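You operate a simulated robot arm through the tools that you are given. There is no shell and no other tool. Be economical: measure what you need, move in short steps, check, and stop when the job is done.

The job below is to be done with a simulated two-armed robot. You get a single attempt, and the scene is never put back.

Task
Seat the banded dome under head one with one stroke at 5 bar.
Fine: air on and down speed knob at mark 3 first; yellow band gone, head up.

It is judged by the outcome, as a careful person would: the job done as asked, and still so three seconds after it is handed in. It fails if anything else is knocked over, pushed out of place, dropped, spilled or broken.

Robot
Two 7-joint arms with fingered hands on one trunk, on a base that drives. Base frame: it is fixed to the floor where the robot stands at the start and does not move with it; the origin is under the middle of the robot, x ahead of it, y to its left, z up. Readings come in m, rad, newtons and seconds.
The left shoulder is at the start at [0.07, 0.145, 1.212], the right one opposite. With the tool pointing down near the work surface each hand reaches from about 0.42 to 0.8 m from the robot's upright axis, wherever it stands, measured 20 degrees to its own side. Places, roughly: air lever of head one [0.6, 0, 1]; air lever of head three [1.2, 1.8, 1.1]; air lever of head two [0.9, 0.8, 1.1]; clamp lever of head one [0.6, 0.1, 1.2]; clamp lever of head three [1.2, 1.9, 1.2]; clamp lever of head two [0.9, 1, 1.2]; down speed knob of head one [0.7, 0.2, 1.2]; down speed knob of head three [1.3, 2, 1.3]; down speed knob of head two [1, 1.1, 1.3]; force display of head one [0.7, 0.1, 1.3]; regulator knob of head one [0.6, 0, 1.2]; regulator knob of head three [1.2, 1.8, 1.2]; regulator knob of head two [0.9, 0.9, 1.2]; slide of head one [1, -0.1, 1.2]; slide of head three [1.6, 1.8, 1.2]; slide of head two [1.3, 0.9, 1.2]. Payload 3.5 kg a hand.
The tool frame of a hand sits at the grasp point between the pads (the TCP): z along the fingers, y along the line on which they close. The tips reach 0.025 m beyond it. Largest opening 0.088 m; the body of the gripper starts 0.029 m behind the TCP. The gripper is a hand of 4 fingers: y runs from the thumb to the fingers, the wrist lies at [-0.013, -0.097, -0.162] in the tool frame, and closing takes about 1.5 s.
Orientation is that of the tool frame in the base frame, as a unit quaternion [x, y, z, w]. With the fingers straight down and the wrist toward the robot, the tool's x, y and z point along [0, 1, 0], [1, 0, 0] and [0, 0, -1] of the base frame.

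Tools
- The arms move only by the tool servo_tool. It takes "left_plan", "right_plan" or both (then of equal length, played together; a hand with none holds still); each is text: rows parted by semicolons, each of 7 numbers parted by spaces: the finger opening in m, from 0 to 0.088, then the shift along the base's x, y, z in m, then the turn, a rotation vector about the base's x, y, z in rad. In form: hand x y z ax ay az; .... A call has 1 to 12 rows; each row is the pose to reach, as a shift and turn from the pose commanded when the call began. A row lasts 0.2 s, in which the tool goes at most 0.05 m and 0.15 rad; a call with a longer step from one row to the next is refused whole, and so is a gripper value outside its range. Where a pose cannot be reached the arm comes as near as it can. A force on the tool above 40 N (or 10 N above the force at the start of the call, whichever is more), or a blocked arm, ends the call early, and 0.2 s more pass. The fingers move at their own pace (about 0.045 m/s each) and stop on an object; they squeeze with about 32 N. The grip force told is the motor's: it shows also when the fingers shut on nothing. Time passes only in rows, and 0.2 s behind the last, so rows that repeat a pose let the fingers close. It gives the time, the measured TCP pose, the force on the tool (base axes), the opening and the grip force at its end, in the units of the frame above (readings bear some noise), with the torque about the TCP (base axes, N m) and any sound that the robot's microphone picked up.
- Cameras (640 x 400 px; columns grow to the right, rows downward): "scene" is now at [0.1387, 0.0164, 1.5399]; the picture's right is [0.20, -0.98, 0.00], its down [-0.48, -0.10, -0.87] and it looks along [0.85, 0.17, -0.49] (base axes); focal length 248 px, centre (320, 200). "left" rides on the left gripper at [-0.064, -0.083, -0.098] in its tool frame; the picture's right is [-0.62, -0.37, 0.69], its down [0.71, -0.63, 0.30] and it looks along [0.32, 0.68, 0.65] (tool axes); focal length 265 px, centre (320, 200). "right" rides on the right gripper at [0.064, -0.083, -0.098] in its tool frame; the picture's right is [-0.62, 0.37, -0.69], its down [-0.71, -0.63, 0.30] and it looks along [-0.32, 0.68, 0.65] (tool axes); focal length 265 px, centre (320, 200). There is no depth. A picture from a camera that has moved, and an enlarged one, comes with that camera's place and axes in the base frame and with its lens.
- snapshot(camera): a new picture of that camera. It takes no simulated time.
- slide_trunk(by): slides the trunk up (or, below 0, down) by that many m; the arms and the scene camera ride with it, the base frame stays. It gives what a move gives, with no picture.
- roll_base(legs): drives the robot by 1 to 6 legs, each [ahead, left, turn to the left] in m, m and rad, along the robot's own axes; the way and the turn of a leg run together, so that a leg with both is an arc; at most 1.5 m and 3.142 rad a leg. The arms and the cameras ride along, it lands a little off, and it stops where it bumps. It gives what a move gives.
- hand_shape(shape, hand): the hand has 4 fingers and takes this shape, open, in about a second: jaw (thumb against the fingers, like two jaws); tri (thumb and two fingers); tip (a fingertip pinch); poke (one finger out to press); point (the index stretched); flat (the hand flat); cup (the hand cupped); fist (a fist). The gripper value then closes the fingers along that shape, each until it touches; the sizes above hold for jaw. It gives what a move gives, with no picture.
- turn_head(pan, tilt): turns the head with the scene camera to pan (to the left, within 1.501 rad either way) and tilt (down, from -0.506 to 1.204), counted from straight ahead of the robot. It gives what a move gives.
- close_up(camera, box): a new picture of the part [left, top, right, bottom] of that camera's present view, enlarged. It takes no simulated time.
- job_done(): hands the job in; it is judged then, once.

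Go step by step. Nothing tells you exact positions but the pictures and the camera data: compare them with the known pose of the tool, close in by small moves and look again before you grip or let go. The budget is 120 turns and 88 pictures, counting those below and the enlarged ones. Unless the task says otherwise, let go and move clear before handing in, and close with one line.

The tools are called after "Request:" by a JSON object that holds its "op" and its "data". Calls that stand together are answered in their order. servo_tool: Moves the arms, as the interface text tells. Its arguments: {"type":"object","properties":{"left_plan":{"type":"string"},"right_plan":{"type":"string"}},"required":[]} The other tools are called the same way: slide_trunk (by) slides the trunk up or down; hand_shape (shape, hand) gives the hand a shape; roll_base (legs) drives the base; turn_head (pan, tilt) turns the head that bears the scene camera; snapshot (camera) takes a picture; close_up (camera, box) takes an enlarged picture of a part of a camera's view; job_done () hands the job in.

At the start:

```text
clock: 0.0
left_position: [0.4568, 0.3253, 1.4161]
left_ee_rot: [0.707, 0.707, 0.0, 0.0]
left_wrist_force: [0.3, -0.6, 0.6]
left_ft_torque: [0.0, 0.01, -0.01]
left_gripper_width: 0.0875
left_gripper_force: 0.1
left_shape: jaw
right_position: [0.5688, -0.1297, 1.4498]
right_ee_rot: [0.707, 0.707, -0.001, 0.0]
right_wrist_force: [0.2, 0.0, -1.1]
right_ft_torque: [0.0, 0.03, 0.0]
right_gripper_width: 0.0876
right_gripper_force: 0.1
right_shape: jaw
trunk travel left (down, up): [-0.775, 0.065]
robot x, y, heading: [-0.0001, -0.0003, -0.002]
head pan, tilt: [0.201, 0.517]
```

scene: 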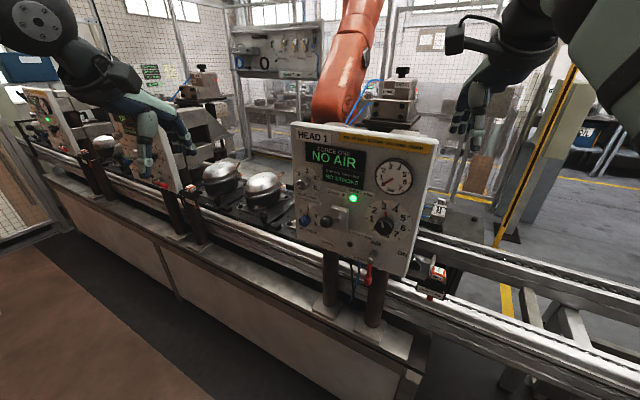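
right: 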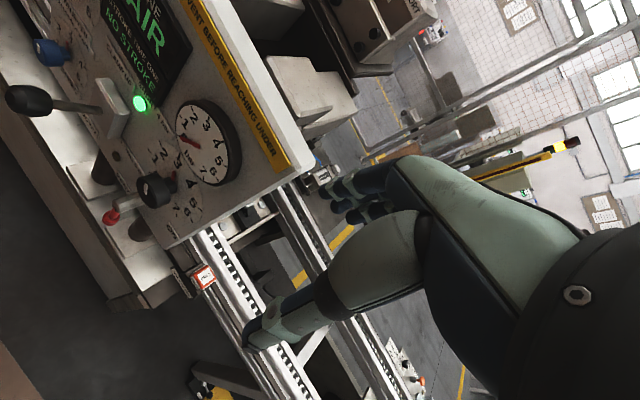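
left: 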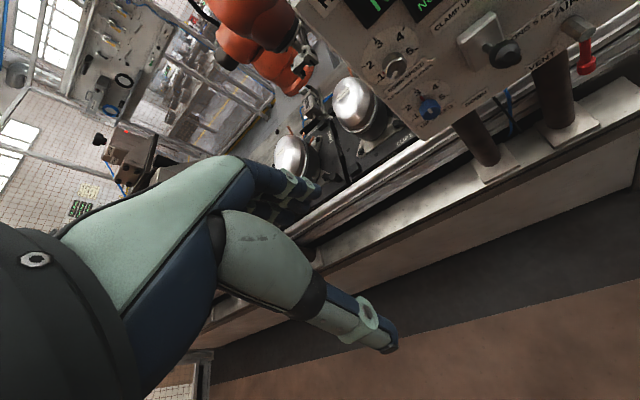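

I see the head one panel ahead, showing NO AIR. I'll look closely at the panel first to read its controls.

Request:
{"op": "close_up", "data": {"camera": "scene", "box": [270, 110, 460, 300]}}

Request:
{"op": "close_up", "data": {"camera": "right", "box": [0, 0, 320, 240]}}

Request:
{"op": "close_up", "data": {"camera": "left", "box": [270, 0, 640, 220]}}

```text
2.11 times, centred on (365, 205) of scene
camera zoom: at [0.1387, 0.0164, 1.5399], right [0.2, -0.98, 0.0], down [-0.48, -0.1, -0.87], along [0.85, 0.17, -0.49], focal length 521 px, centre (225, 190)
```

zoom: 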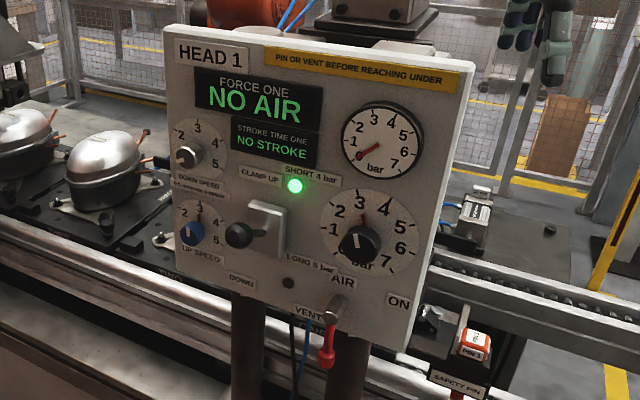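

```text
1.67 times, centred on (160, 120) of right
camera zoom: at [0.4836, -0.0649, 1.5476], right [0.37, -0.62, 0.69], down [-0.63, -0.71, -0.3], along [0.68, -0.32, -0.65], focal length 442 px, centre (587, 333)
```

zoom: 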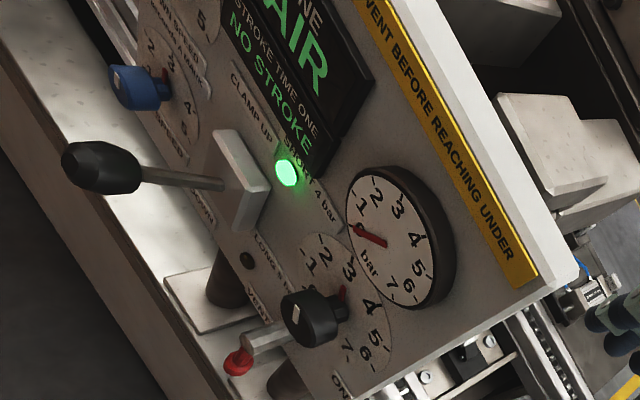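

```text
1.73 times, centred on (455, 110) of left
camera zoom: at [0.3731, 0.2617, 1.5133], right [-0.37, -0.62, -0.69], down [-0.63, 0.71, -0.3], along [0.68, 0.32, -0.65], focal length 459 px, centre (86, 356)
```

zoom: 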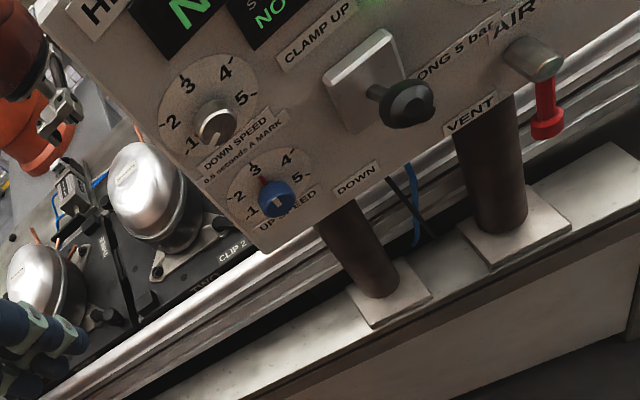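

The down speed knob looks set near 1, the regulator near 3 and the air lever at VENT. Before touching anything I need to see the press behind the panel, so I'll raise the trunk and look.

Request:
{"op": "close_up", "data": {"camera": "scene", "box": [300, 40, 500, 165]}}

Request:
{"op": "turn_head", "data": {"pan": -0.15, "tilt": 0.4}}

Request:
{"op": "snapshot", "data": {"camera": "scene"}}

```text
3.20 times, centred on (400, 102) of scene
camera zoom: at [0.1387, 0.0164, 1.5399], right [0.2, -0.98, 0.0], down [-0.48, -0.1, -0.87], along [0.85, 0.17, -0.49], focal length 792 px, centre (64, 512)
```

zoom: 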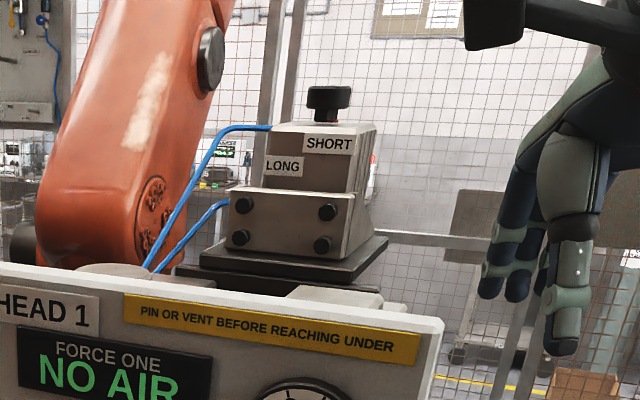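

```text
clock: 0.8
left_position: [0.4564, 0.3259, 1.4152]
left_ee_rot: [0.708, 0.707, 0.0, -0.001]
left_wrist_force: [0.7, -0.6, -1.1]
left_ft_torque: [0.03, 0.0, 0.01]
left_gripper_width: 0.0878
left_gripper_force: 0.1
left_shape: jaw
right_position: [0.5688, -0.1293, 1.4474]
right_ee_rot: [0.708, 0.706, 0.0, 0.0]
right_wrist_force: [-0.4, 0.0, -0.5]
right_ft_torque: [-0.01, 0.03, 0.04]
right_gripper_width: 0.0878
right_gripper_force: 0.1
right_shape: jaw
trunk travel left (down, up): [-0.775, 0.065]
robot x, y, heading: [-0.0028, -0.0001, 0.002]
head pan, tilt: [-0.15, 0.4]
```

```text
80 pictures are left
camera scene: at [0.1414, -0.0154, 1.5505], right [-0.15, -0.99, 0.0], down [-0.39, 0.06, -0.92], along [0.91, -0.14, -0.39], focal length 248 px, centre (320, 200)
```

scene: 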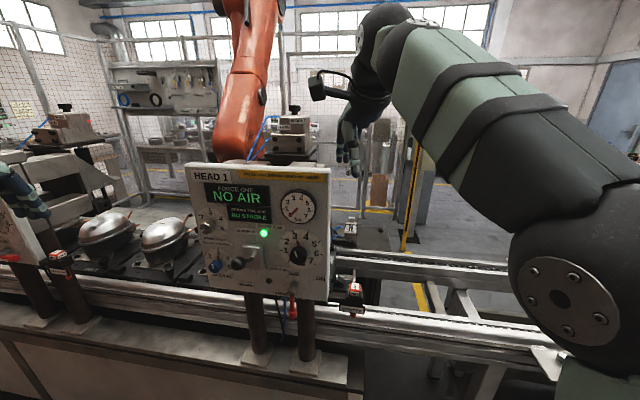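

The panel blocks the dome from here. I'll back off a little and shift right so I can look under head one from the side.

Request:
{"op": "roll_base", "data": {"legs": [[-0.3, 0, 0], [0, -0.65, 0]]}}

Request:
{"op": "turn_head", "data": {"pan": 0.4, "tilt": 0.4}}

Request:
{"op": "snapshot", "data": {"camera": "scene"}}

```text
clock: 6.1
left_position: [0.157, -0.3178, 1.4142]
left_ee_rot: [0.704, 0.711, 0.0, 0.0]
left_wrist_force: [0.1, -0.1, -0.4]
left_ft_torque: [-0.03, 0.04, 0.0]
left_gripper_width: 0.0874
left_gripper_force: 0.1
left_shape: jaw
right_position: [0.2733, -0.7707, 1.4497]
right_ee_rot: [0.704, 0.711, 0.0, 0.001]
right_wrist_force: [-0.2, 0.3, -0.6]
right_ft_torque: [-0.05, 0.0, 0.0]
right_gripper_width: 0.0876
right_gripper_force: 0.1
right_shape: jaw
trunk travel left (down, up): [-0.775, 0.065]
robot x, y, heading: [-0.2975, -0.6471, 0.012]
head pan, tilt: [-0.15, 0.4]
```

```text
clock: 7.1
left_position: [0.1571, -0.3192, 1.4149]
left_ee_rot: [0.703, 0.711, 0.0, 0.0]
left_wrist_force: [-0.1, 0.2, 0.1]
left_ft_torque: [-0.02, 0.03, 0.0]
left_gripper_width: 0.0874
left_gripper_force: 0.1
left_shape: jaw
right_position: [0.2736, -0.7727, 1.4485]
right_ee_rot: [0.704, 0.711, -0.001, 0.0]
right_wrist_force: [-0.3, 0.4, -0.9]
right_ft_torque: [0.02, -0.03, 0.0]
right_gripper_width: 0.0874
right_gripper_force: 0.0
right_shape: jaw
trunk travel left (down, up): [-0.775, 0.065]
robot x, y, heading: [-0.2961, -0.6465, 0.008]
head pan, tilt: [0.4, 0.4]
```

```text
79 pictures are left
camera scene: at [-0.1614, -0.6137, 1.5506], right [0.4, -0.92, 0.0], down [-0.36, -0.15, -0.92], along [0.84, 0.37, -0.39], focal length 248 px, centre (320, 200)
```

scene: 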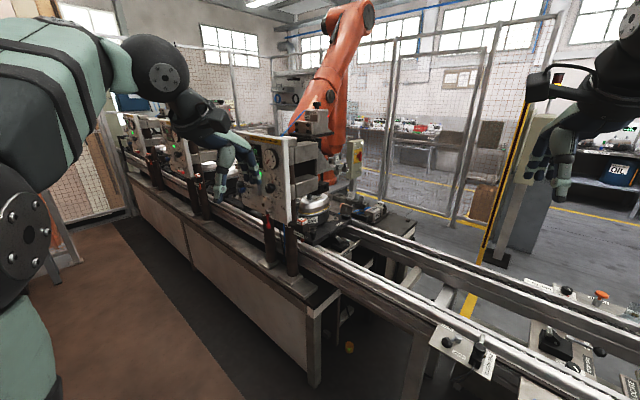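

Request:
{"op": "close_up", "data": {"camera": "scene", "box": [235, 95, 395, 275]}}

Request:
{"op": "close_up", "data": {"camera": "scene", "box": [420, 250, 640, 390]}}

```text
2.22 times, centred on (315, 185) of scene
camera zoom: at [-0.1614, -0.6137, 1.5506], right [0.4, -0.92, 0.0], down [-0.36, -0.15, -0.92], along [0.84, 0.37, -0.39], focal length 550 px, centre (331, 233)
```

zoom: 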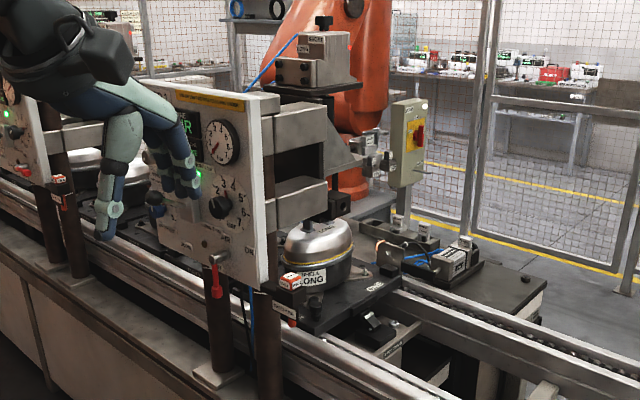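

```text
2.86 times, centred on (530, 320) of scene
camera zoom: at [-0.1614, -0.6137, 1.5506], right [0.4, -0.92, 0.0], down [-0.36, -0.15, -0.92], along [0.84, 0.37, -0.39], focal length 707 px, centre (-280, -143)
```

zoom: 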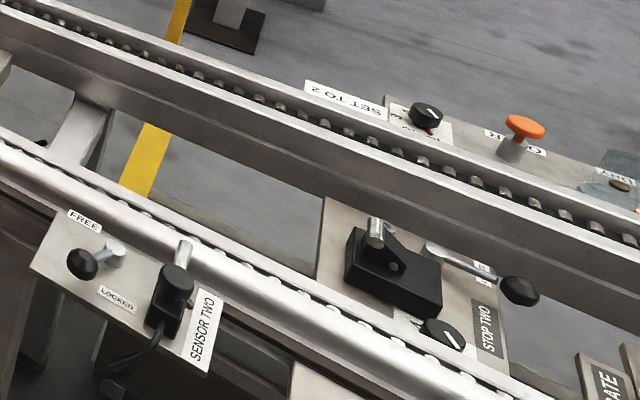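

The dome with a yellow band is under head one and labelled SHELL LONG, so LONG with 5 bar fits. I'll zoom in on the press column and the slide.

Request:
{"op": "close_up", "data": {"camera": "scene", "box": [295, 98, 345, 150]}}

Request:
{"op": "close_up", "data": {"camera": "scene", "box": [285, 180, 355, 260]}}

```text
7.69 times, centred on (320, 124) of scene
camera zoom: at [-0.1614, -0.6137, 1.5506], right [0.4, -0.92, 0.0], down [-0.36, -0.15, -0.92], along [0.84, 0.37, -0.39], focal length 1904 px, centre (320, 785)
```

zoom: 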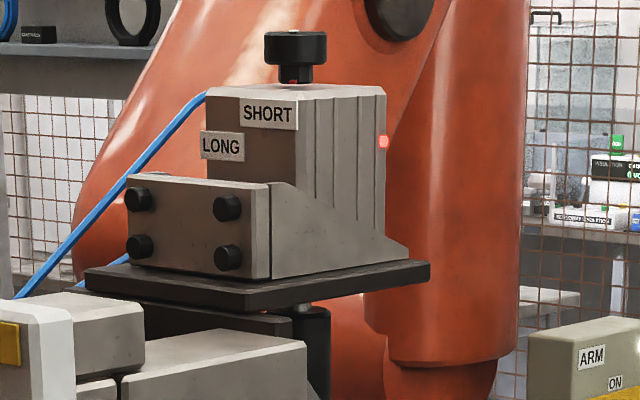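

```text
5.00 times, centred on (320, 220) of scene
camera zoom: at [-0.1614, -0.6137, 1.5506], right [0.4, -0.92, 0.0], down [-0.36, -0.15, -0.92], along [0.84, 0.37, -0.39], focal length 1237 px, centre (320, 100)
```

zoom: 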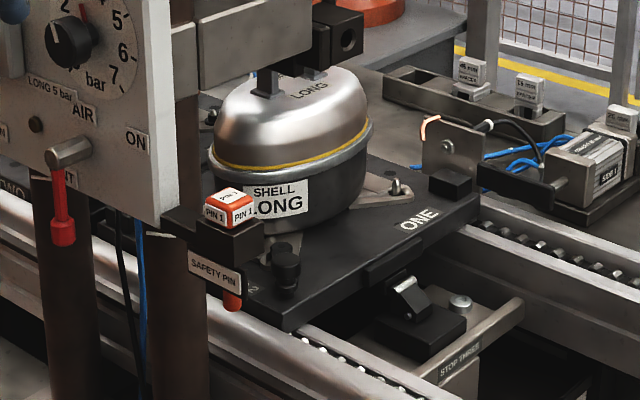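

The press is clear: the pin is parked in its holder and the LONG dome is on pallet ONE. I'll turn both hands to point forward in free space, then drive to a spot squarely in front of panel one.

Request:
{"op": "servo_tool", "data": {"left_plan": "0.088 0 0 -0.01 0 -0.14 0; 0.088 0 0 -0.02 0 -0.28 0; 0.088 0 0 -0.03 0 -0.42 0; 0.088 0 0 -0.04 0 -0.56 0; 0.088 0 0 -0.05 0 -0.7 0; 0.088 0 0 -0.06 0 -0.84 0; 0.088 0 0 -0.07 0 -0.98 0; 0.088 0 0 -0.08 0 -1.12 0; 0.088 0 0 -0.09 0 -1.26 0; 0.088 0 0 -0.1 0 -1.4 0; 0.088 0 0 -0.1 0 -1.5 0; 0.088 0 0 -0.1 0 -1.57 0", "right_plan": "0.088 -0.02 0 -0.01 0 -0.14 0; 0.088 -0.04 0 -0.02 0 -0.28 0; 0.088 -0.06 0 -0.03 0 -0.42 0; 0.088 -0.08 0 -0.04 0 -0.56 0; 0.088 -0.1 0 -0.05 0 -0.7 0; 0.088 -0.1 0 -0.06 0 -0.84 0; 0.088 -0.1 0 -0.07 0 -0.98 0; 0.088 -0.1 0 -0.08 0 -1.12 0; 0.088 -0.1 0 -0.09 0 -1.26 0; 0.088 -0.1 0 -0.1 0 -1.4 0; 0.088 -0.1 0 -0.1 0 -1.5 0; 0.088 -0.1 0 -0.1 0 -1.57 0"}}

```text
clock: 9.7
left_position: [0.1581, -0.3213, 1.3162]
left_ee_rot: [0.498, 0.502, 0.498, 0.502]
left_wrist_force: [0.0, 0.1, -0.5]
left_ft_torque: [-0.02, 0.02, 0.02]
left_gripper_width: 0.0881
left_gripper_force: 0.1
left_shape: jaw
left hand out of reach, approached as far as the arm can: row 9, 10
right_position: [0.2142, -0.7771, 1.4251]
right_ee_rot: [0.506, 0.5, 0.501, 0.494]
right_wrist_force: [0.1, 0.1, 0.7]
right_ft_torque: [-0.01, -0.01, 0.01]
right_gripper_width: 0.0882
right_gripper_force: 0.1
right_shape: jaw
right hand out of reach, approached as far as the arm can: row 2, 9, 10, 11, 12
trunk travel left (down, up): [-0.775, 0.065]
robot x, y, heading: [-0.2969, -0.6449, 0.007]
head pan, tilt: [0.4, 0.4]
```

Both hands point forward now. I'll turn to face the panel and slide left, keeping some distance.

Request:
{"op": "roll_base", "data": {"legs": [[-0.05, 0, 0], [0, 0, -0.337], [0, 0.98, 0]]}}

Request:
{"op": "turn_head", "data": {"pan": 0.0, "tilt": 0.45}}

Request:
{"op": "snapshot", "data": {"camera": "scene"}}

```text
clock: 16.3
left_position: [0.4908, 0.4488, 1.3169]
left_ee_rot: [0.571, 0.417, 0.411, 0.575]
left_wrist_force: [-1.8, -0.3, -0.4]
left_ft_torque: [0.04, -0.03, 0.03]
left_gripper_width: 0.0876
left_gripper_force: 0.0
left_shape: jaw
right_position: [0.3996, -0.0051, 1.4231]
right_ee_rot: [0.582, 0.412, 0.412, 0.567]
right_wrist_force: [0.0, -0.5, 0.5]
right_ft_torque: [-0.01, 0.01, 0.0]
right_gripper_width: 0.0877
right_gripper_force: 0.0
right_shape: jaw
trunk travel left (down, up): [-0.775, 0.065]
robot x, y, heading: [-0.0407, 0.2775, -0.305]
head pan, tilt: [0.4, 0.4]
```

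```text
clock: 17.2
left_position: [0.4901, 0.4495, 1.3143]
left_ee_rot: [0.571, 0.418, 0.411, 0.575]
left_wrist_force: [-0.8, -1.0, 0.4]
left_ft_torque: [0.01, 0.02, -0.01]
left_gripper_width: 0.088
left_gripper_force: 0.0
left_shape: jaw
right_position: [0.4014, -0.0056, 1.4239]
right_ee_rot: [0.583, 0.411, 0.413, 0.566]
right_wrist_force: [-0.2, 0.4, 0.4]
right_ft_torque: [-0.02, -0.02, 0.0]
right_gripper_width: 0.0878
right_gripper_force: 0.1
right_shape: jaw
trunk travel left (down, up): [-0.775, 0.065]
robot x, y, heading: [-0.0451, 0.278, -0.314]
head pan, tilt: [0.0, 0.45]
```

```text
74 pictures are left
camera scene: at [0.0911, 0.2337, 1.5459], right [-0.3, -0.95, 0.0], down [-0.41, 0.13, -0.9], along [0.86, -0.27, -0.44], focal length 248 px, centre (320, 200)
```

scene: 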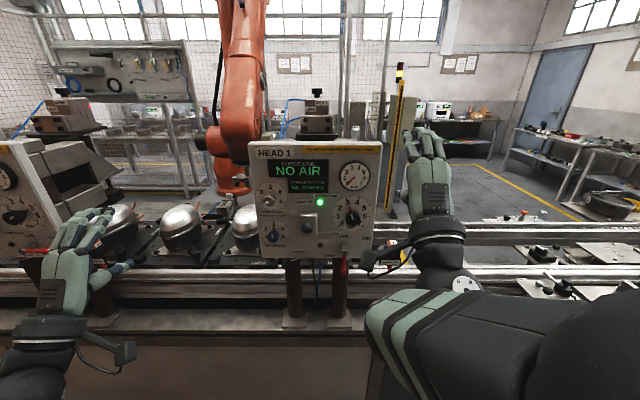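

I'm facing the panel squarely. I'll zoom in on the panel and on head two's block for comparison.

Request:
{"op": "close_up", "data": {"camera": "scene", "box": [245, 135, 385, 275]}}

Request:
{"op": "close_up", "data": {"camera": "scene", "box": [20, 80, 110, 150]}}

Request:
{"op": "close_up", "data": {"camera": "scene", "box": [285, 80, 345, 140]}}

```text
2.86 times, centred on (315, 205) of scene
camera zoom: at [0.0911, 0.2337, 1.5459], right [-0.3, -0.95, 0.0], down [-0.41, 0.13, -0.9], along [0.86, -0.27, -0.44], focal length 707 px, centre (334, 186)
```

zoom: 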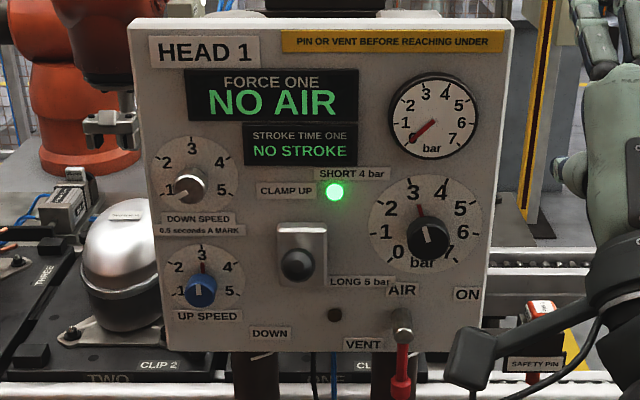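

```text
5.71 times, centred on (65, 115) of scene
camera zoom: at [0.0911, 0.2337, 1.5459], right [-0.3, -0.95, 0.0], down [-0.41, 0.13, -0.9], along [0.86, -0.27, -0.44], focal length 1414 px, centre (1777, 686)
```

zoom: 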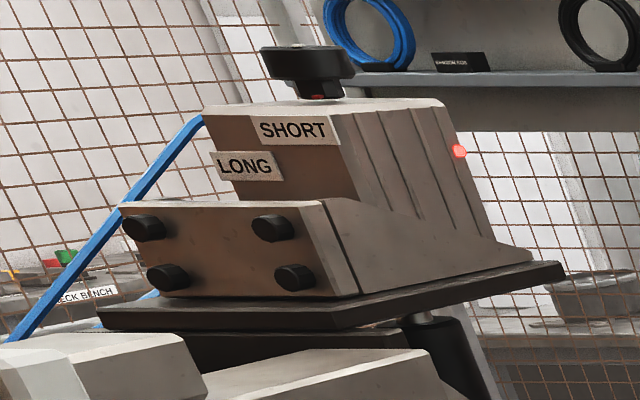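

```text
6.67 times, centred on (315, 110) of scene
camera zoom: at [0.0911, 0.2337, 1.5459], right [-0.3, -0.95, 0.0], down [-0.41, 0.13, -0.9], along [0.86, -0.27, -0.44], focal length 1650 px, centre (353, 800)
```

zoom: 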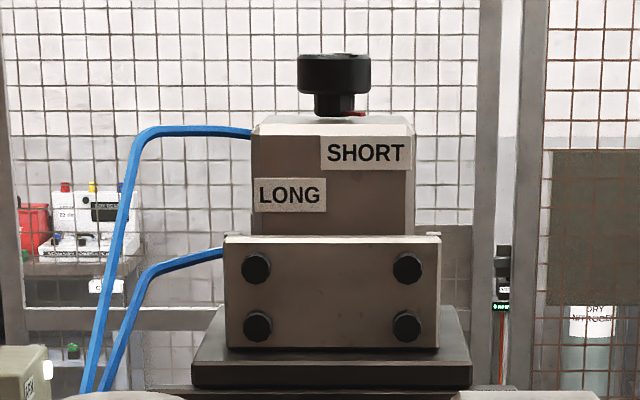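

There's a SHORT/LONG pair of labels and a black knob with a red mark on top of the head. I'll zoom in hard on it to see whether it's a selector.

Request:
{"op": "slide_trunk", "data": {"by": 0.06}}

Request:
{"op": "close_up", "data": {"camera": "scene", "box": [295, 75, 335, 135]}}

Request:
{"op": "close_up", "data": {"camera": "scene", "box": [290, 170, 350, 275]}}

```text
clock: 18.2
left_position: [0.491, 0.4488, 1.3754]
left_ee_rot: [0.571, 0.417, 0.41, 0.575]
left_wrist_force: [-0.3, -0.4, 0.0]
left_ft_torque: [0.0, -0.01, -0.04]
left_gripper_width: 0.088
left_gripper_force: 0.1
left_shape: jaw
right_position: [0.4003, -0.0039, 1.4829]
right_ee_rot: [0.584, 0.412, 0.413, 0.565]
right_wrist_force: [0.6, -0.4, 0.3]
right_ft_torque: [-0.03, -0.04, -0.01]
right_gripper_width: 0.0876
right_gripper_force: 0.1
right_shape: jaw
trunk travel left (down, up): [-0.835, 0.005]
robot x, y, heading: [-0.0431, 0.278, -0.306]
head pan, tilt: [0.0, 0.45]
```

```text
6.67 times, centred on (315, 105) of scene
camera zoom: at [0.0913, 0.2335, 1.6059], right [-0.3, -0.95, 0.0], down [-0.41, 0.13, -0.9], along [0.86, -0.27, -0.44], focal length 1650 px, centre (353, 833)
```

zoom: 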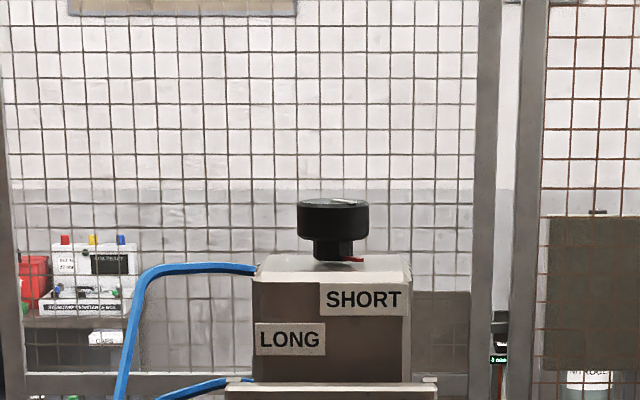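

```text
3.81 times, centred on (320, 222) of scene
camera zoom: at [0.0913, 0.2335, 1.6059], right [-0.3, -0.95, 0.0], down [-0.41, 0.13, -0.9], along [0.86, -0.27, -0.44], focal length 943 px, centre (320, 114)
```

zoom: 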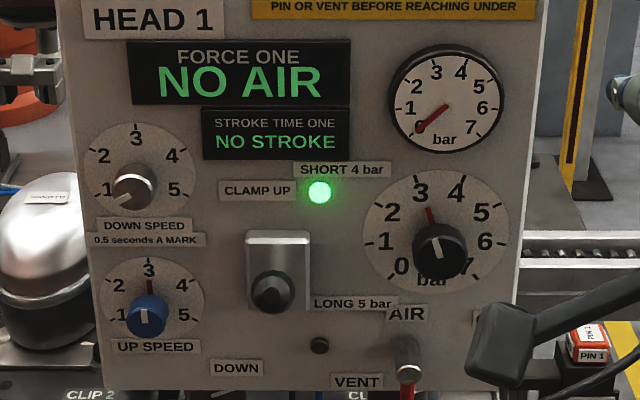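

The pointer on that knob isn't mentioned in the job, so I'll start with the named controls and watch the lamps. First I'll set the right hand to poke for the air lever and see where the fingertip is.

Request:
{"op": "hand_shape", "data": {"hand": "right", "shape": "poke"}}

Request:
{"op": "servo_tool", "data": {"right_plan": "0 0 0 -0.05 0 0 0; 0 0 0 -0.1 0 0 0; 0 0 0 -0.15 0 0 0; 0 0 0 -0.2 0 0 0; 0 0 0 -0.25 0 0 0; 0 0 0 -0.3 0 0 0; 0 0 0 -0.35 0 0 0; 0 0 0 -0.35 0 0 0"}}

Request:
{"op": "snapshot", "data": {"camera": "scene"}}

Request:
{"op": "snapshot", "data": {"camera": "right"}}

```text
clock: 19.1
left_position: [0.4905, 0.4506, 1.3748]
left_ee_rot: [0.572, 0.416, 0.41, 0.576]
left_wrist_force: [0.4, -0.4, -0.5]
left_ft_torque: [0.01, -0.02, -0.02]
left_gripper_width: 0.0879
left_gripper_force: 0.2
left_shape: jaw
right_position: [0.4002, -0.0053, 1.4832]
right_ee_rot: [0.584, 0.411, 0.413, 0.565]
right_wrist_force: [-0.3, 0.3, 0.5]
right_ft_torque: [0.04, -0.02, 0.02]
right_gripper_width: 0.0001
right_gripper_force: 0.1
right_shape: poke
trunk travel left (down, up): [-0.835, 0.005]
robot x, y, heading: [-0.0453, 0.274, -0.311]
head pan, tilt: [0.0, 0.45]
```

```text
clock: 21.1
left_position: [0.4889, 0.449, 1.3754]
left_ee_rot: [0.57, 0.418, 0.411, 0.575]
left_wrist_force: [0.0, -0.7, 0.2]
left_ft_torque: [-0.01, 0.0, -0.01]
left_gripper_width: 0.0876
left_gripper_force: 0.2
left_shape: jaw
right_position: [0.4774, -0.0643, 1.4344]
right_ee_rot: [0.603, 0.378, 0.421, 0.562]
right_wrist_force: [-0.1, -0.5, -1.2]
right_ft_torque: [0.0, 0.01, 0.0]
right_gripper_width: 0.0
right_gripper_force: 0.0
right_shape: poke
right hand out of reach, approached as far as the arm can: row 1, 2, 3, 4, 5, 6, 7, 8
trunk travel left (down, up): [-0.835, 0.005]
robot x, y, heading: [-0.0446, 0.2781, -0.309]
head pan, tilt: [0.0, 0.45]
stopped in row 8 (right hand): the arm was blocked; the commanded pose is now the measured one
```

```text
68 pictures are left
camera scene: at [0.0906, 0.2337, 1.606], right [-0.3, -0.95, 0.0], down [-0.41, 0.13, -0.9], along [0.86, -0.27, -0.43], focal length 248 px, centre (320, 200)
```

scene: 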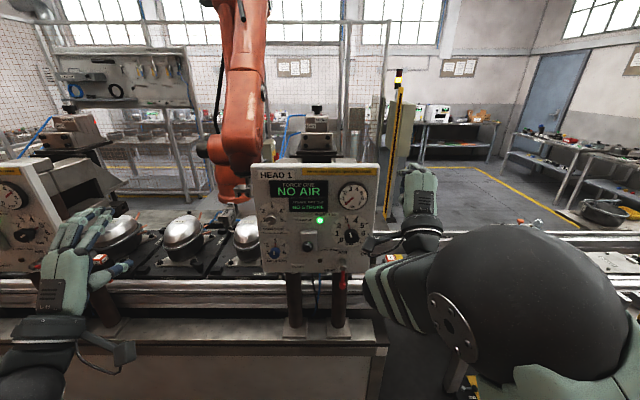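

```text
67 pictures are left
camera right: at [0.4087, 0.0369, 1.3576], right [-0.88, -0.36, 0.32], down [0.04, -0.72, -0.69], along [0.48, -0.59, 0.65], focal length 265 px, centre (320, 200)
```

right: 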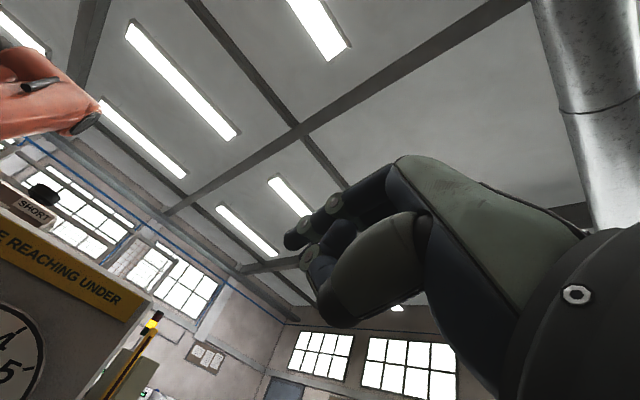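

The right arm is too folded to come down near the centre, while the left arm managed this posture further out to the side. I'll swing the right hand out to the mirrored place and check that it reaches.

Request:
{"op": "servo_tool", "data": {"right_plan": "0 -0.03 -0.018 0 -0.014 0.002 0.01; 0 -0.06 -0.036 0 -0.028 0.005 0.02; 0 -0.09 -0.054 0 -0.042 0.008 0.03; 0 -0.12 -0.072 0 -0.056 0.01 0.04; 0 -0.15 -0.09 0 -0.07 0.013 0.05; 0 -0.182 -0.11 0 -0.083 0.015 0.059; 0 -0.182 -0.11 -0.03 -0.083 0.015 0.059; 0 -0.182 -0.11 -0.06 -0.083 0.015 0.059"}}

Request:
{"op": "snapshot", "data": {"camera": "scene"}}

```text
clock: 22.9
left_position: [0.4921, 0.4466, 1.3748]
left_ee_rot: [0.572, 0.417, 0.41, 0.575]
left_wrist_force: [-0.3, 0.0, 0.0]
left_ft_torque: [-0.01, -0.03, -0.02]
left_gripper_width: 0.0878
left_gripper_force: 0.0
left_shape: jaw
right_position: [0.2966, -0.177, 1.3737]
right_ee_rot: [0.57, 0.419, 0.415, 0.572]
right_wrist_force: [0.9, 0.9, -0.5]
right_ft_torque: [0.0, 0.0, 0.01]
right_gripper_width: 0.0
right_gripper_force: 0.1
right_shape: poke
right hand out of reach, approached as far as the arm can: row 1, 2
trunk travel left (down, up): [-0.835, 0.005]
robot x, y, heading: [-0.0432, 0.2769, -0.313]
head pan, tilt: [0.0, 0.45]
```

```text
66 pictures are left
camera scene: at [0.0929, 0.2307, 1.6057], right [-0.31, -0.95, 0.0], down [-0.42, 0.13, -0.9], along [0.86, -0.27, -0.44], focal length 248 px, centre (320, 200)
```

scene: 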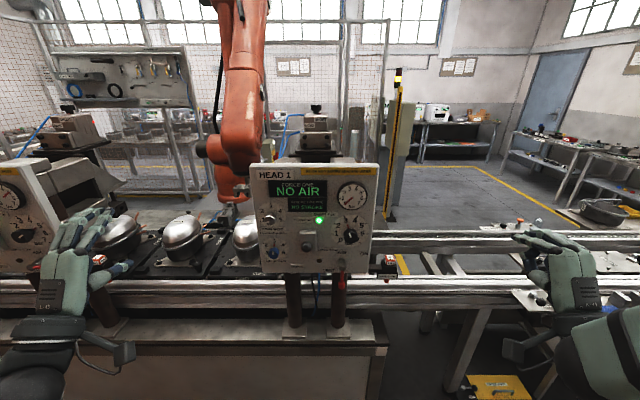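

That works. Still in free space, I'll test how far the right hand can roll about its pointing axis, since the knobs need clockwise turns.

Request:
{"op": "servo_tool", "data": {"right_plan": "0 0 0 0 0.133 -0.043 0; 0 0 0 0 0.267 -0.085 0; 0 0 0 0 0.4 -0.128 0; 0 0 0 0 0.533 -0.17 0; 0 0 0 0 0.667 -0.213 0; 0 0 0 0 0.8 -0.255 0; 0 0 0 0 0.933 -0.298 0; 0 0 0 0 1.067 -0.34 0; 0 0 0 0 1.2 -0.383 0; 0 0 0 0 1.333 -0.426 0; 0 0 0 0 1.43 -0.456 0"}}

```text
clock: 25.3
left_position: [0.4895, 0.4488, 1.3752]
left_ee_rot: [0.572, 0.417, 0.41, 0.576]
left_wrist_force: [-0.9, -0.9, -0.5]
left_ft_torque: [-0.01, -0.02, -0.04]
left_gripper_width: 0.0875
left_gripper_force: 0.1
left_shape: jaw
right_position: [0.2969, -0.1735, 1.3736]
right_ee_rot: [0.702, -0.083, 0.695, 0.135]
right_wrist_force: [-0.5, -0.5, 0.1]
right_ft_torque: [0.0, 0.0, -0.01]
right_gripper_width: 0.0
right_gripper_force: 0.1
right_shape: poke
trunk travel left (down, up): [-0.835, 0.005]
robot x, y, heading: [-0.0428, 0.2796, -0.311]
head pan, tilt: [0.0, 0.45]
```

Request:
{"op": "servo_tool", "data": {"right_plan": "0 0 0 0 0.133 -0.043 0; 0 0 0 0 0.267 -0.085 0; 0 0 0 0 0.4 -0.128 0; 0 0 0 0 0.533 -0.17 0; 0 0 0 0 0.667 -0.213 0; 0 0 0 0 0.8 -0.255 0; 0 0 0 0 0.933 -0.298 0; 0 0 0 0 1.067 -0.34 0; 0 0 0 0 1.2 -0.383 0; 0 0 0 0 1.333 -0.426 0; 0 0 0 0 1.43 -0.456 0"}}

Request:
{"op": "snapshot", "data": {"camera": "scene"}}

Request:
{"op": "snapshot", "data": {"camera": "right"}}

```text
clock: 27.7
left_position: [0.4891, 0.4509, 1.3744]
left_ee_rot: [0.571, 0.417, 0.41, 0.576]
left_wrist_force: [0.1, -0.9, 0.6]
left_ft_torque: [0.02, -0.04, 0.0]
left_gripper_width: 0.0876
left_gripper_force: 0.1
left_shape: jaw
right_position: [0.3753, -0.1686, 1.2486]
right_ee_rot: [0.449, -0.526, 0.62, -0.37]
right_wrist_force: [-0.2, 0.0, 0.2]
right_ft_torque: [0.0, 0.02, 0.02]
right_gripper_width: 0.0001
right_gripper_force: 0.0
right_shape: poke
right hand out of reach, approached as far as the arm can: row 2, 3, 4, 5, 6, 7, 8, 9, 10, 11
trunk travel left (down, up): [-0.835, 0.005]
robot x, y, heading: [-0.0448, 0.2773, -0.308]
head pan, tilt: [0.0, 0.45]
```

```text
65 pictures are left
camera scene: at [0.09, 0.2351, 1.606], right [-0.3, -0.95, 0.0], down [-0.41, 0.13, -0.9], along [0.86, -0.27, -0.43], focal length 248 px, centre (320, 200)
```

scene: 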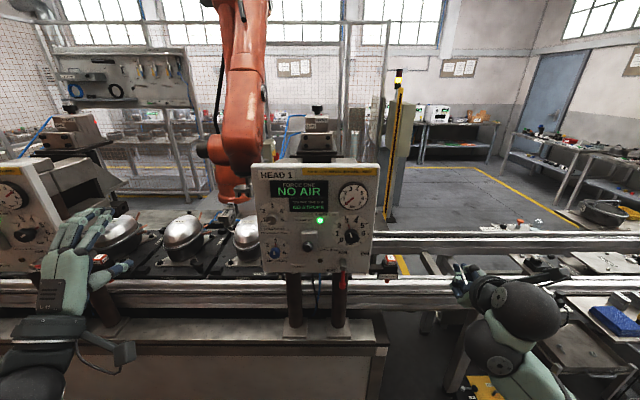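

```text
64 pictures are left
camera right: at [0.2614, -0.1822, 1.3374], right [-0.46, 0.74, -0.49], down [0.53, 0.68, 0.52], along [0.71, -0.02, -0.7], focal length 265 px, centre (320, 200)
```

right: 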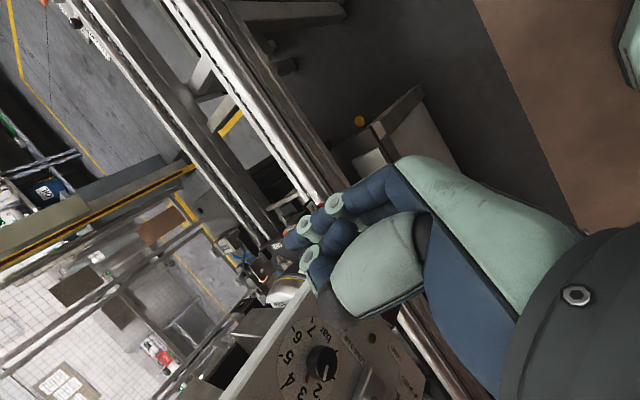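

The roll range is about 0 to 170 degrees, which is plenty. I'll bring the hand back to y-right with the jaw shape, then place the robot so the panel sits in the right arm's comfortable zone.

Request:
{"op": "servo_tool", "data": {"right_plan": "0 -0.01 0.003 -0.02 -0.133 0.043 0; 0 -0.02 0.006 -0.04 -0.267 0.085 0; 0 -0.03 0.009 -0.06 -0.4 0.128 0; 0 -0.03 0.009 -0.07 -0.533 0.17 0; 0 -0.03 0.009 -0.08 -0.667 0.213 0; 0 -0.03 0.009 -0.09 -0.8 0.255 0; 0 -0.03 0.009 -0.1 -0.933 0.298 0; 0 -0.03 0.009 -0.1 -1.067 0.34 0; 0 -0.03 0.009 -0.1 -1.2 0.383 0; 0 -0.03 0.009 -0.1 -1.333 0.426 0; 0 -0.03 0.009 -0.1 -1.38 0.44 0"}}

Request:
{"op": "hand_shape", "data": {"hand": "right", "shape": "jaw"}}

Request:
{"op": "roll_base", "data": {"legs": [[0, 0.27, 0]]}}

Request:
{"op": "snapshot", "data": {"camera": "scene"}}

Request:
{"op": "snapshot", "data": {"camera": "right"}}

```text
clock: 30.1
left_position: [0.4903, 0.4488, 1.3745]
left_ee_rot: [0.572, 0.417, 0.411, 0.575]
left_wrist_force: [-0.6, 0.0, -0.2]
left_ft_torque: [-0.02, -0.06, 0.02]
left_gripper_width: 0.0879
left_gripper_force: 0.0
left_shape: jaw
right_position: [0.3472, -0.1589, 1.1513]
right_ee_rot: [0.7, -0.1, 0.698, 0.118]
right_wrist_force: [0.1, 0.4, -0.3]
right_ft_torque: [0.0, 0.04, -0.01]
right_gripper_width: 0.0001
right_gripper_force: 0.1
right_shape: poke
trunk travel left (down, up): [-0.835, 0.005]
robot x, y, heading: [-0.0435, 0.2774, -0.31]
head pan, tilt: [0.0, 0.45]
```

```text
clock: 31.0
left_position: [0.49, 0.4492, 1.3747]
left_ee_rot: [0.571, 0.417, 0.411, 0.575]
left_wrist_force: [-0.3, -0.2, -0.4]
left_ft_torque: [-0.02, 0.04, 0.02]
left_gripper_width: 0.0878
left_gripper_force: 0.0
left_shape: jaw
right_position: [0.3472, -0.1591, 1.151]
right_ee_rot: [0.699, -0.1, 0.698, 0.117]
right_wrist_force: [0.4, -0.2, 0.4]
right_ft_torque: [-0.02, -0.02, -0.03]
right_gripper_width: 0.0877
right_gripper_force: 0.1
right_shape: jaw
trunk travel left (down, up): [-0.835, 0.005]
robot x, y, heading: [-0.0467, 0.2794, -0.308]
head pan, tilt: [0.0, 0.45]
```

```text
clock: 32.9
left_position: [0.5715, 0.7047, 1.3757]
left_ee_rot: [0.572, 0.416, 0.411, 0.575]
left_wrist_force: [1.0, 0.3, 0.3]
left_ft_torque: [-0.01, -0.03, 0.02]
left_gripper_width: 0.0877
left_gripper_force: 0.0
left_shape: jaw
right_position: [0.4281, 0.0961, 1.1501]
right_ee_rot: [0.699, -0.102, 0.698, 0.116]
right_wrist_force: [-0.3, 0.2, 0.4]
right_ft_torque: [-0.02, -0.01, 0.0]
right_gripper_width: 0.0879
right_gripper_force: 0.0
right_shape: jaw
trunk travel left (down, up): [-0.835, 0.005]
robot x, y, heading: [0.0398, 0.5362, -0.307]
head pan, tilt: [0.0, 0.45]
```

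```text
63 pictures are left
camera scene: at [0.1726, 0.4878, 1.6059], right [-0.31, -0.95, 0.0], down [-0.41, 0.13, -0.9], along [0.86, -0.28, -0.44], focal length 248 px, centre (320, 200)
```

scene: 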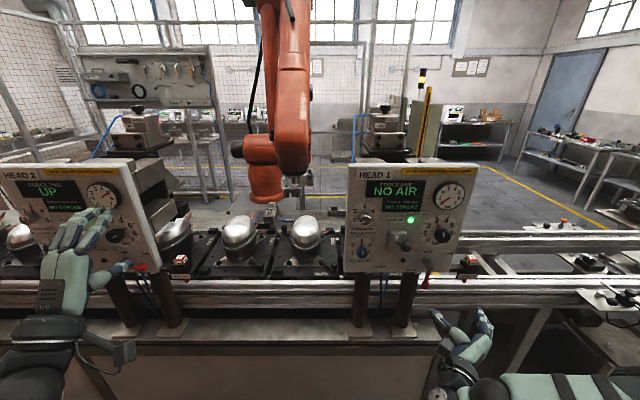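

```text
62 pictures are left
camera right: at [0.3587, 0.207, 1.2127], right [-0.78, -0.15, -0.61], down [0.48, 0.49, -0.73], along [0.41, -0.86, -0.31], focal length 265 px, centre (320, 200)
```

right: 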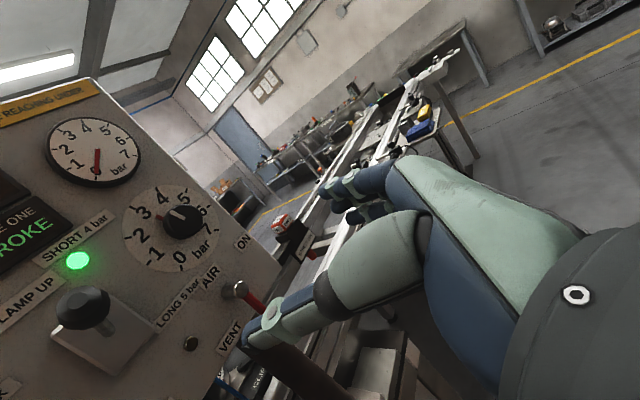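

Head 2 has its air on, so it serves as a reference. I'll zoom in on its panel and compare the lamps.

Request:
{"op": "close_up", "data": {"camera": "scene", "box": [0, 155, 165, 270]}}

Request:
{"op": "close_up", "data": {"camera": "scene", "box": [345, 155, 485, 290]}}

```text
3.48 times, centred on (82, 212) of scene
camera zoom: at [0.1726, 0.4878, 1.6059], right [-0.31, -0.95, 0.0], down [-0.41, 0.13, -0.9], along [0.86, -0.28, -0.44], focal length 861 px, centre (1146, 156)
```

zoom: 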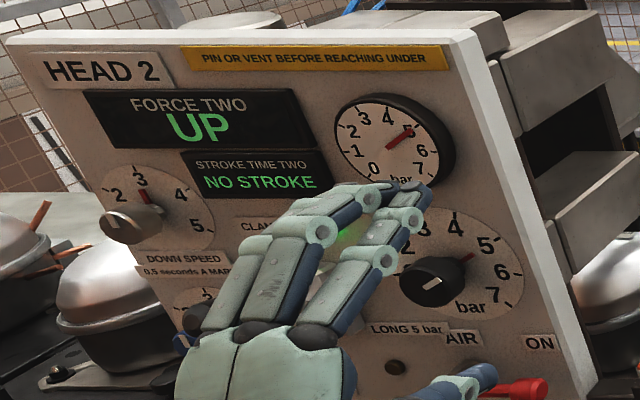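

```text
2.96 times, centred on (415, 222) of scene
camera zoom: at [0.1726, 0.4878, 1.6059], right [-0.31, -0.95, 0.0], down [-0.41, 0.13, -0.9], along [0.86, -0.28, -0.44], focal length 733 px, centre (38, 133)
```

zoom: 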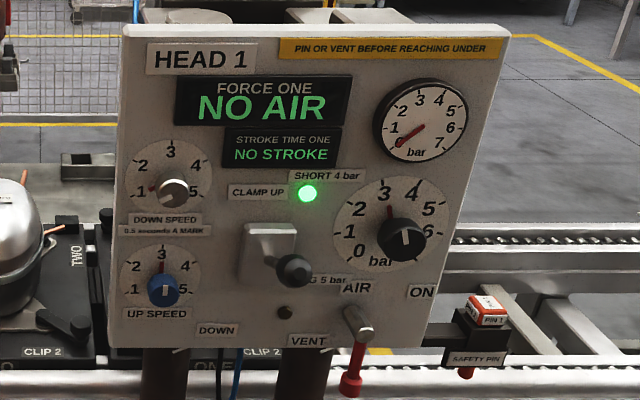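

Head 2 runs at down speed 3 and 5 bar with its air handle pointing right, and it shows the same lamp and top knob as head 1. So I only need the named controls; next I'll move closer and lower the trunk for the air lever.

Request:
{"op": "roll_base", "data": {"legs": [[0.1, 0, 0]]}}

Request:
{"op": "slide_trunk", "data": {"by": -0.1}}

Request:
{"op": "snapshot", "data": {"camera": "right"}}

Request:
{"op": "snapshot", "data": {"camera": "scene"}}

```text
clock: 34.0
left_position: [0.6625, 0.6764, 1.376]
left_ee_rot: [0.571, 0.416, 0.411, 0.576]
left_wrist_force: [0.7, -0.2, 1.0]
left_ft_torque: [0.01, 0.02, 0.02]
left_gripper_width: 0.0877
left_gripper_force: 0.1
left_shape: jaw
right_position: [0.5175, 0.0696, 1.1508]
right_ee_rot: [0.698, -0.101, 0.699, 0.117]
right_wrist_force: [-0.2, -0.8, 0.1]
right_ft_torque: [0.03, -0.01, -0.02]
right_gripper_width: 0.0878
right_gripper_force: 0.1
right_shape: jaw
trunk travel left (down, up): [-0.835, 0.005]
robot x, y, heading: [0.1266, 0.5056, -0.312]
head pan, tilt: [0.0, 0.45]
```

```text
clock: 35.4
left_position: [0.6656, 0.6758, 1.2753]
left_ee_rot: [0.571, 0.417, 0.412, 0.575]
left_wrist_force: [-1.2, 0.6, 0.1]
left_ft_torque: [0.04, -0.05, -0.02]
left_gripper_width: 0.0877
left_gripper_force: 0.1
left_shape: jaw
right_position: [0.5215, 0.0684, 1.0514]
right_ee_rot: [0.699, -0.101, 0.698, 0.117]
right_wrist_force: [-0.3, 0.0, -0.1]
right_ft_torque: [0.01, 0.04, 0.01]
right_gripper_width: 0.0879
right_gripper_force: 0.0
right_shape: jaw
trunk travel left (down, up): [-0.735, 0.105]
robot x, y, heading: [0.1291, 0.5026, -0.311]
head pan, tilt: [0.0, 0.45]
```

```text
59 pictures are left
camera right: at [0.4516, 0.1796, 1.113], right [-0.78, -0.15, -0.61], down [0.48, 0.49, -0.73], along [0.41, -0.86, -0.31], focal length 265 px, centre (320, 200)
```

right: 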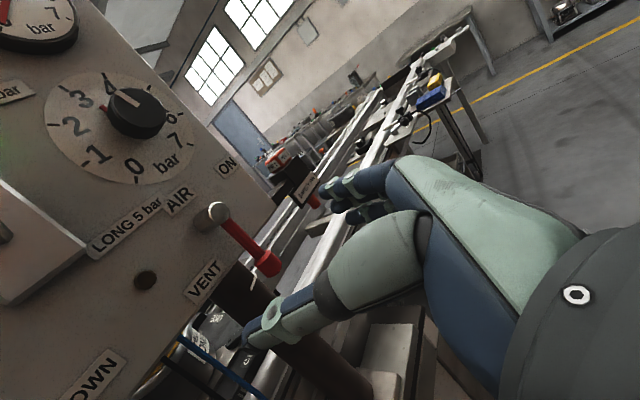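

```text
58 pictures are left
camera scene: at [0.2656, 0.4607, 1.5059], right [-0.3, -0.95, 0.0], down [-0.41, 0.13, -0.9], along [0.86, -0.27, -0.44], focal length 248 px, centre (320, 200)
```

scene: 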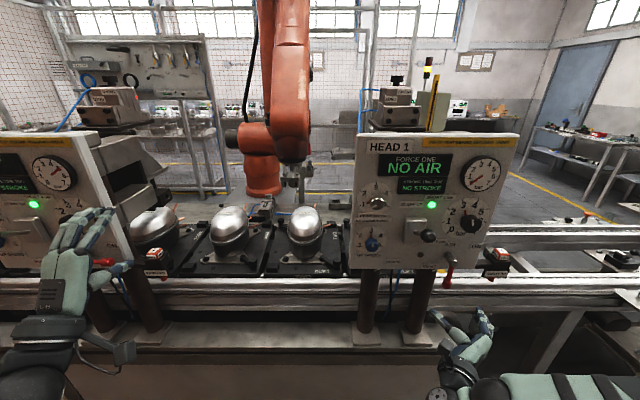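

The right camera shows the red handle between my thumb and fingers, just ahead. I'll centre sideways, then advance so the open jaw straddles the handle.

Request:
{"op": "servo_tool", "data": {"right_plan": "0.06 -0.007 -0.021 0 0 0 0; 0.06 -0.0135 -0.042 0 0 0 0; 0.06 0.015 -0.051 0 0 0 0; 0.06 0.044 -0.06 -0.002 0 0 0; 0.06 0.072 -0.069 -0.003 0 0 0; 0.06 0.1 -0.078 -0.004 0 0 0; 0.06 0.1 -0.078 -0.004 0 0 0"}}

Request:
{"op": "snapshot", "data": {"camera": "right"}}

Request:
{"op": "close_up", "data": {"camera": "scene", "box": [350, 130, 530, 330]}}

```text
clock: 37.0
left_position: [0.6636, 0.6759, 1.276]
left_ee_rot: [0.572, 0.416, 0.411, 0.576]
left_wrist_force: [0.5, 0.0, 0.8]
left_ft_torque: [0.03, -0.04, 0.0]
left_gripper_width: 0.0875
left_gripper_force: 0.0
left_shape: jaw
right_position: [0.6212, -0.0098, 1.0458]
right_ee_rot: [0.699, -0.101, 0.698, 0.117]
right_wrist_force: [-0.2, -0.5, -0.3]
right_ft_torque: [0.0, -0.03, 0.01]
right_gripper_width: 0.0603
right_gripper_force: 0.2
right_shape: jaw
trunk travel left (down, up): [-0.735, 0.105]
robot x, y, heading: [0.1283, 0.5051, -0.31]
head pan, tilt: [0.0, 0.45]
```

```text
57 pictures are left
camera right: at [0.5513, 0.1015, 1.1088], right [-0.78, -0.15, -0.61], down [0.48, 0.49, -0.73], along [0.41, -0.86, -0.31], focal length 265 px, centre (320, 200)
```

right: 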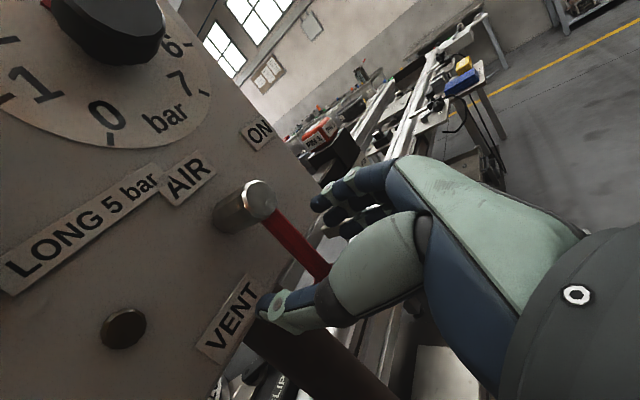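

```text
2.00 times, centred on (440, 230) of scene
camera zoom: at [0.2644, 0.4609, 1.506], right [-0.3, -0.95, 0.0], down [-0.41, 0.13, -0.9], along [0.86, -0.27, -0.43], focal length 495 px, centre (80, 140)
```

zoom: 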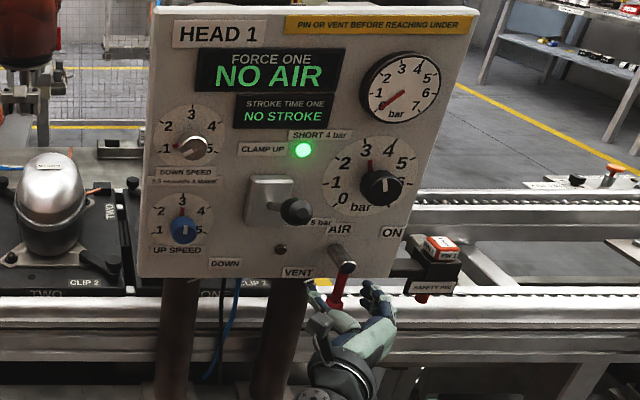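

The handle is centred between the fingers. I'll close on it.

Request:
{"op": "servo_tool", "data": {"right_plan": "0.03 0 0 0 0 0 0; 0.01 0 0 0 0 0 0; 0.0 0 0 0 0 0 0; 0.0 0 0 0 0 0 0; 0.0 0 0 0 0 0 0; 0.0 0 0 0 0 0 0; 0.0 0 0 0 0 0 0"}}

Request:
{"op": "snapshot", "data": {"camera": "right"}}

```text
clock: 38.5
left_position: [0.6653, 0.6765, 1.2756]
left_ee_rot: [0.571, 0.418, 0.41, 0.576]
left_wrist_force: [0.3, 0.6, -0.1]
left_ft_torque: [-0.03, 0.05, 0.01]
left_gripper_width: 0.0877
left_gripper_force: 0.0
left_shape: jaw
right_position: [0.6219, -0.0097, 1.0462]
right_ee_rot: [0.7, -0.101, 0.698, 0.116]
right_wrist_force: [4.4, -0.8, 0.6]
right_ft_torque: [-0.11, 0.08, 0.06]
right_gripper_width: 0.0058
right_gripper_force: 32.0
right_shape: jaw
trunk travel left (down, up): [-0.735, 0.105]
robot x, y, heading: [0.133, 0.507, -0.309]
head pan, tilt: [0.0, 0.45]
```

```text
55 pictures are left
camera right: at [0.5526, 0.1019, 1.1086], right [-0.78, -0.15, -0.61], down [0.48, 0.49, -0.73], along [0.41, -0.86, -0.31], focal length 265 px, centre (320, 200)
```

right: 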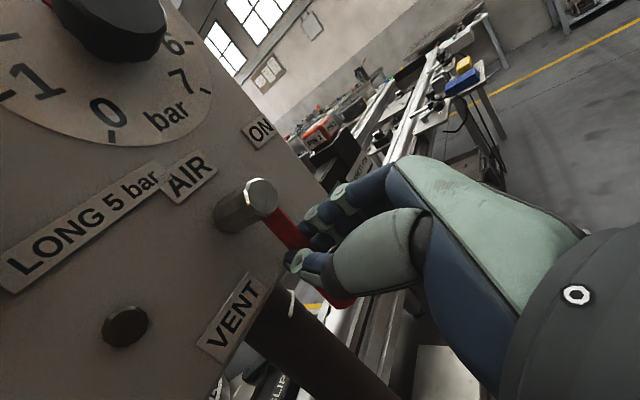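

The grip is on the handle. I'll swing it counter-clockwise about its pivot towards ON.

Request:
{"op": "servo_tool", "data": {"right_plan": "0 -0.0018 -0.0056 0.0004 -0.133 0.043 0; 0 -0.0036 -0.0111 0.0016 -0.267 0.086 0; 0 -0.0052 -0.0163 0.0037 -0.4 0.129 0; 0 -0.0068 -0.0212 0.0064 -0.533 0.171 0; 0 -0.0083 -0.0258 0.0099 -0.666 0.214 0; 0 -0.0096 -0.0298 0.014 -0.8 0.257 0; 0 -0.0107 -0.0332 0.0186 -0.933 0.3 0; 0 -0.0116 -0.036 0.0237 -1.066 0.343 0; 0 -0.0122 -0.0381 0.0292 -1.2 0.386 0; 0 -0.0127 -0.0394 0.0349 -1.333 0.428 0; 0 -0.0129 -0.04 0.0407 -1.466 0.471 0; 0 -0.0129 -0.04 0.0432 -1.523 0.49 0"}}

Request:
{"op": "close_up", "data": {"camera": "scene", "box": [350, 130, 530, 330]}}

```text
clock: 41.1
left_position: [0.667, 0.677, 1.274]
left_ee_rot: [0.571, 0.418, 0.41, 0.575]
left_wrist_force: [-0.1, -0.6, -0.6]
left_ft_torque: [-0.01, -0.01, 0.02]
left_gripper_width: 0.0876
left_gripper_force: 0.1
left_shape: jaw
right_position: [0.61, -0.0487, 1.0877]
right_ee_rot: [0.562, 0.433, 0.4, 0.58]
right_wrist_force: [1.1, 11.6, -14.6]
right_ft_torque: [-0.05, 0.4, 0.17]
right_gripper_width: 0.0057
right_gripper_force: 32.2
right_shape: jaw
trunk travel left (down, up): [-0.735, 0.105]
robot x, y, heading: [0.1312, 0.5059, -0.31]
head pan, tilt: [0.0, 0.45]
```

```text
2.00 times, centred on (440, 230) of scene
camera zoom: at [0.2679, 0.4618, 1.5055], right [-0.3, -0.95, 0.0], down [-0.42, 0.13, -0.9], along [0.86, -0.27, -0.44], focal length 495 px, centre (80, 140)
```

zoom: 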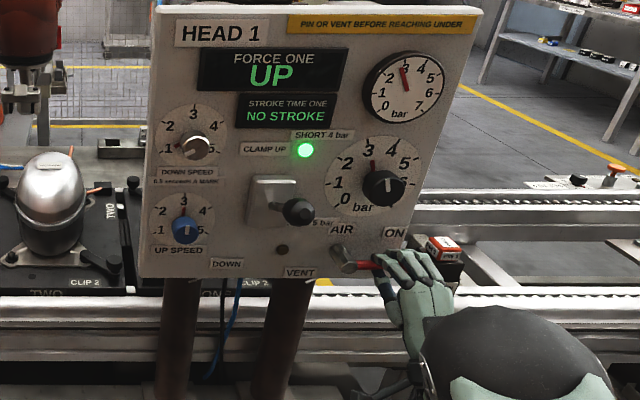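

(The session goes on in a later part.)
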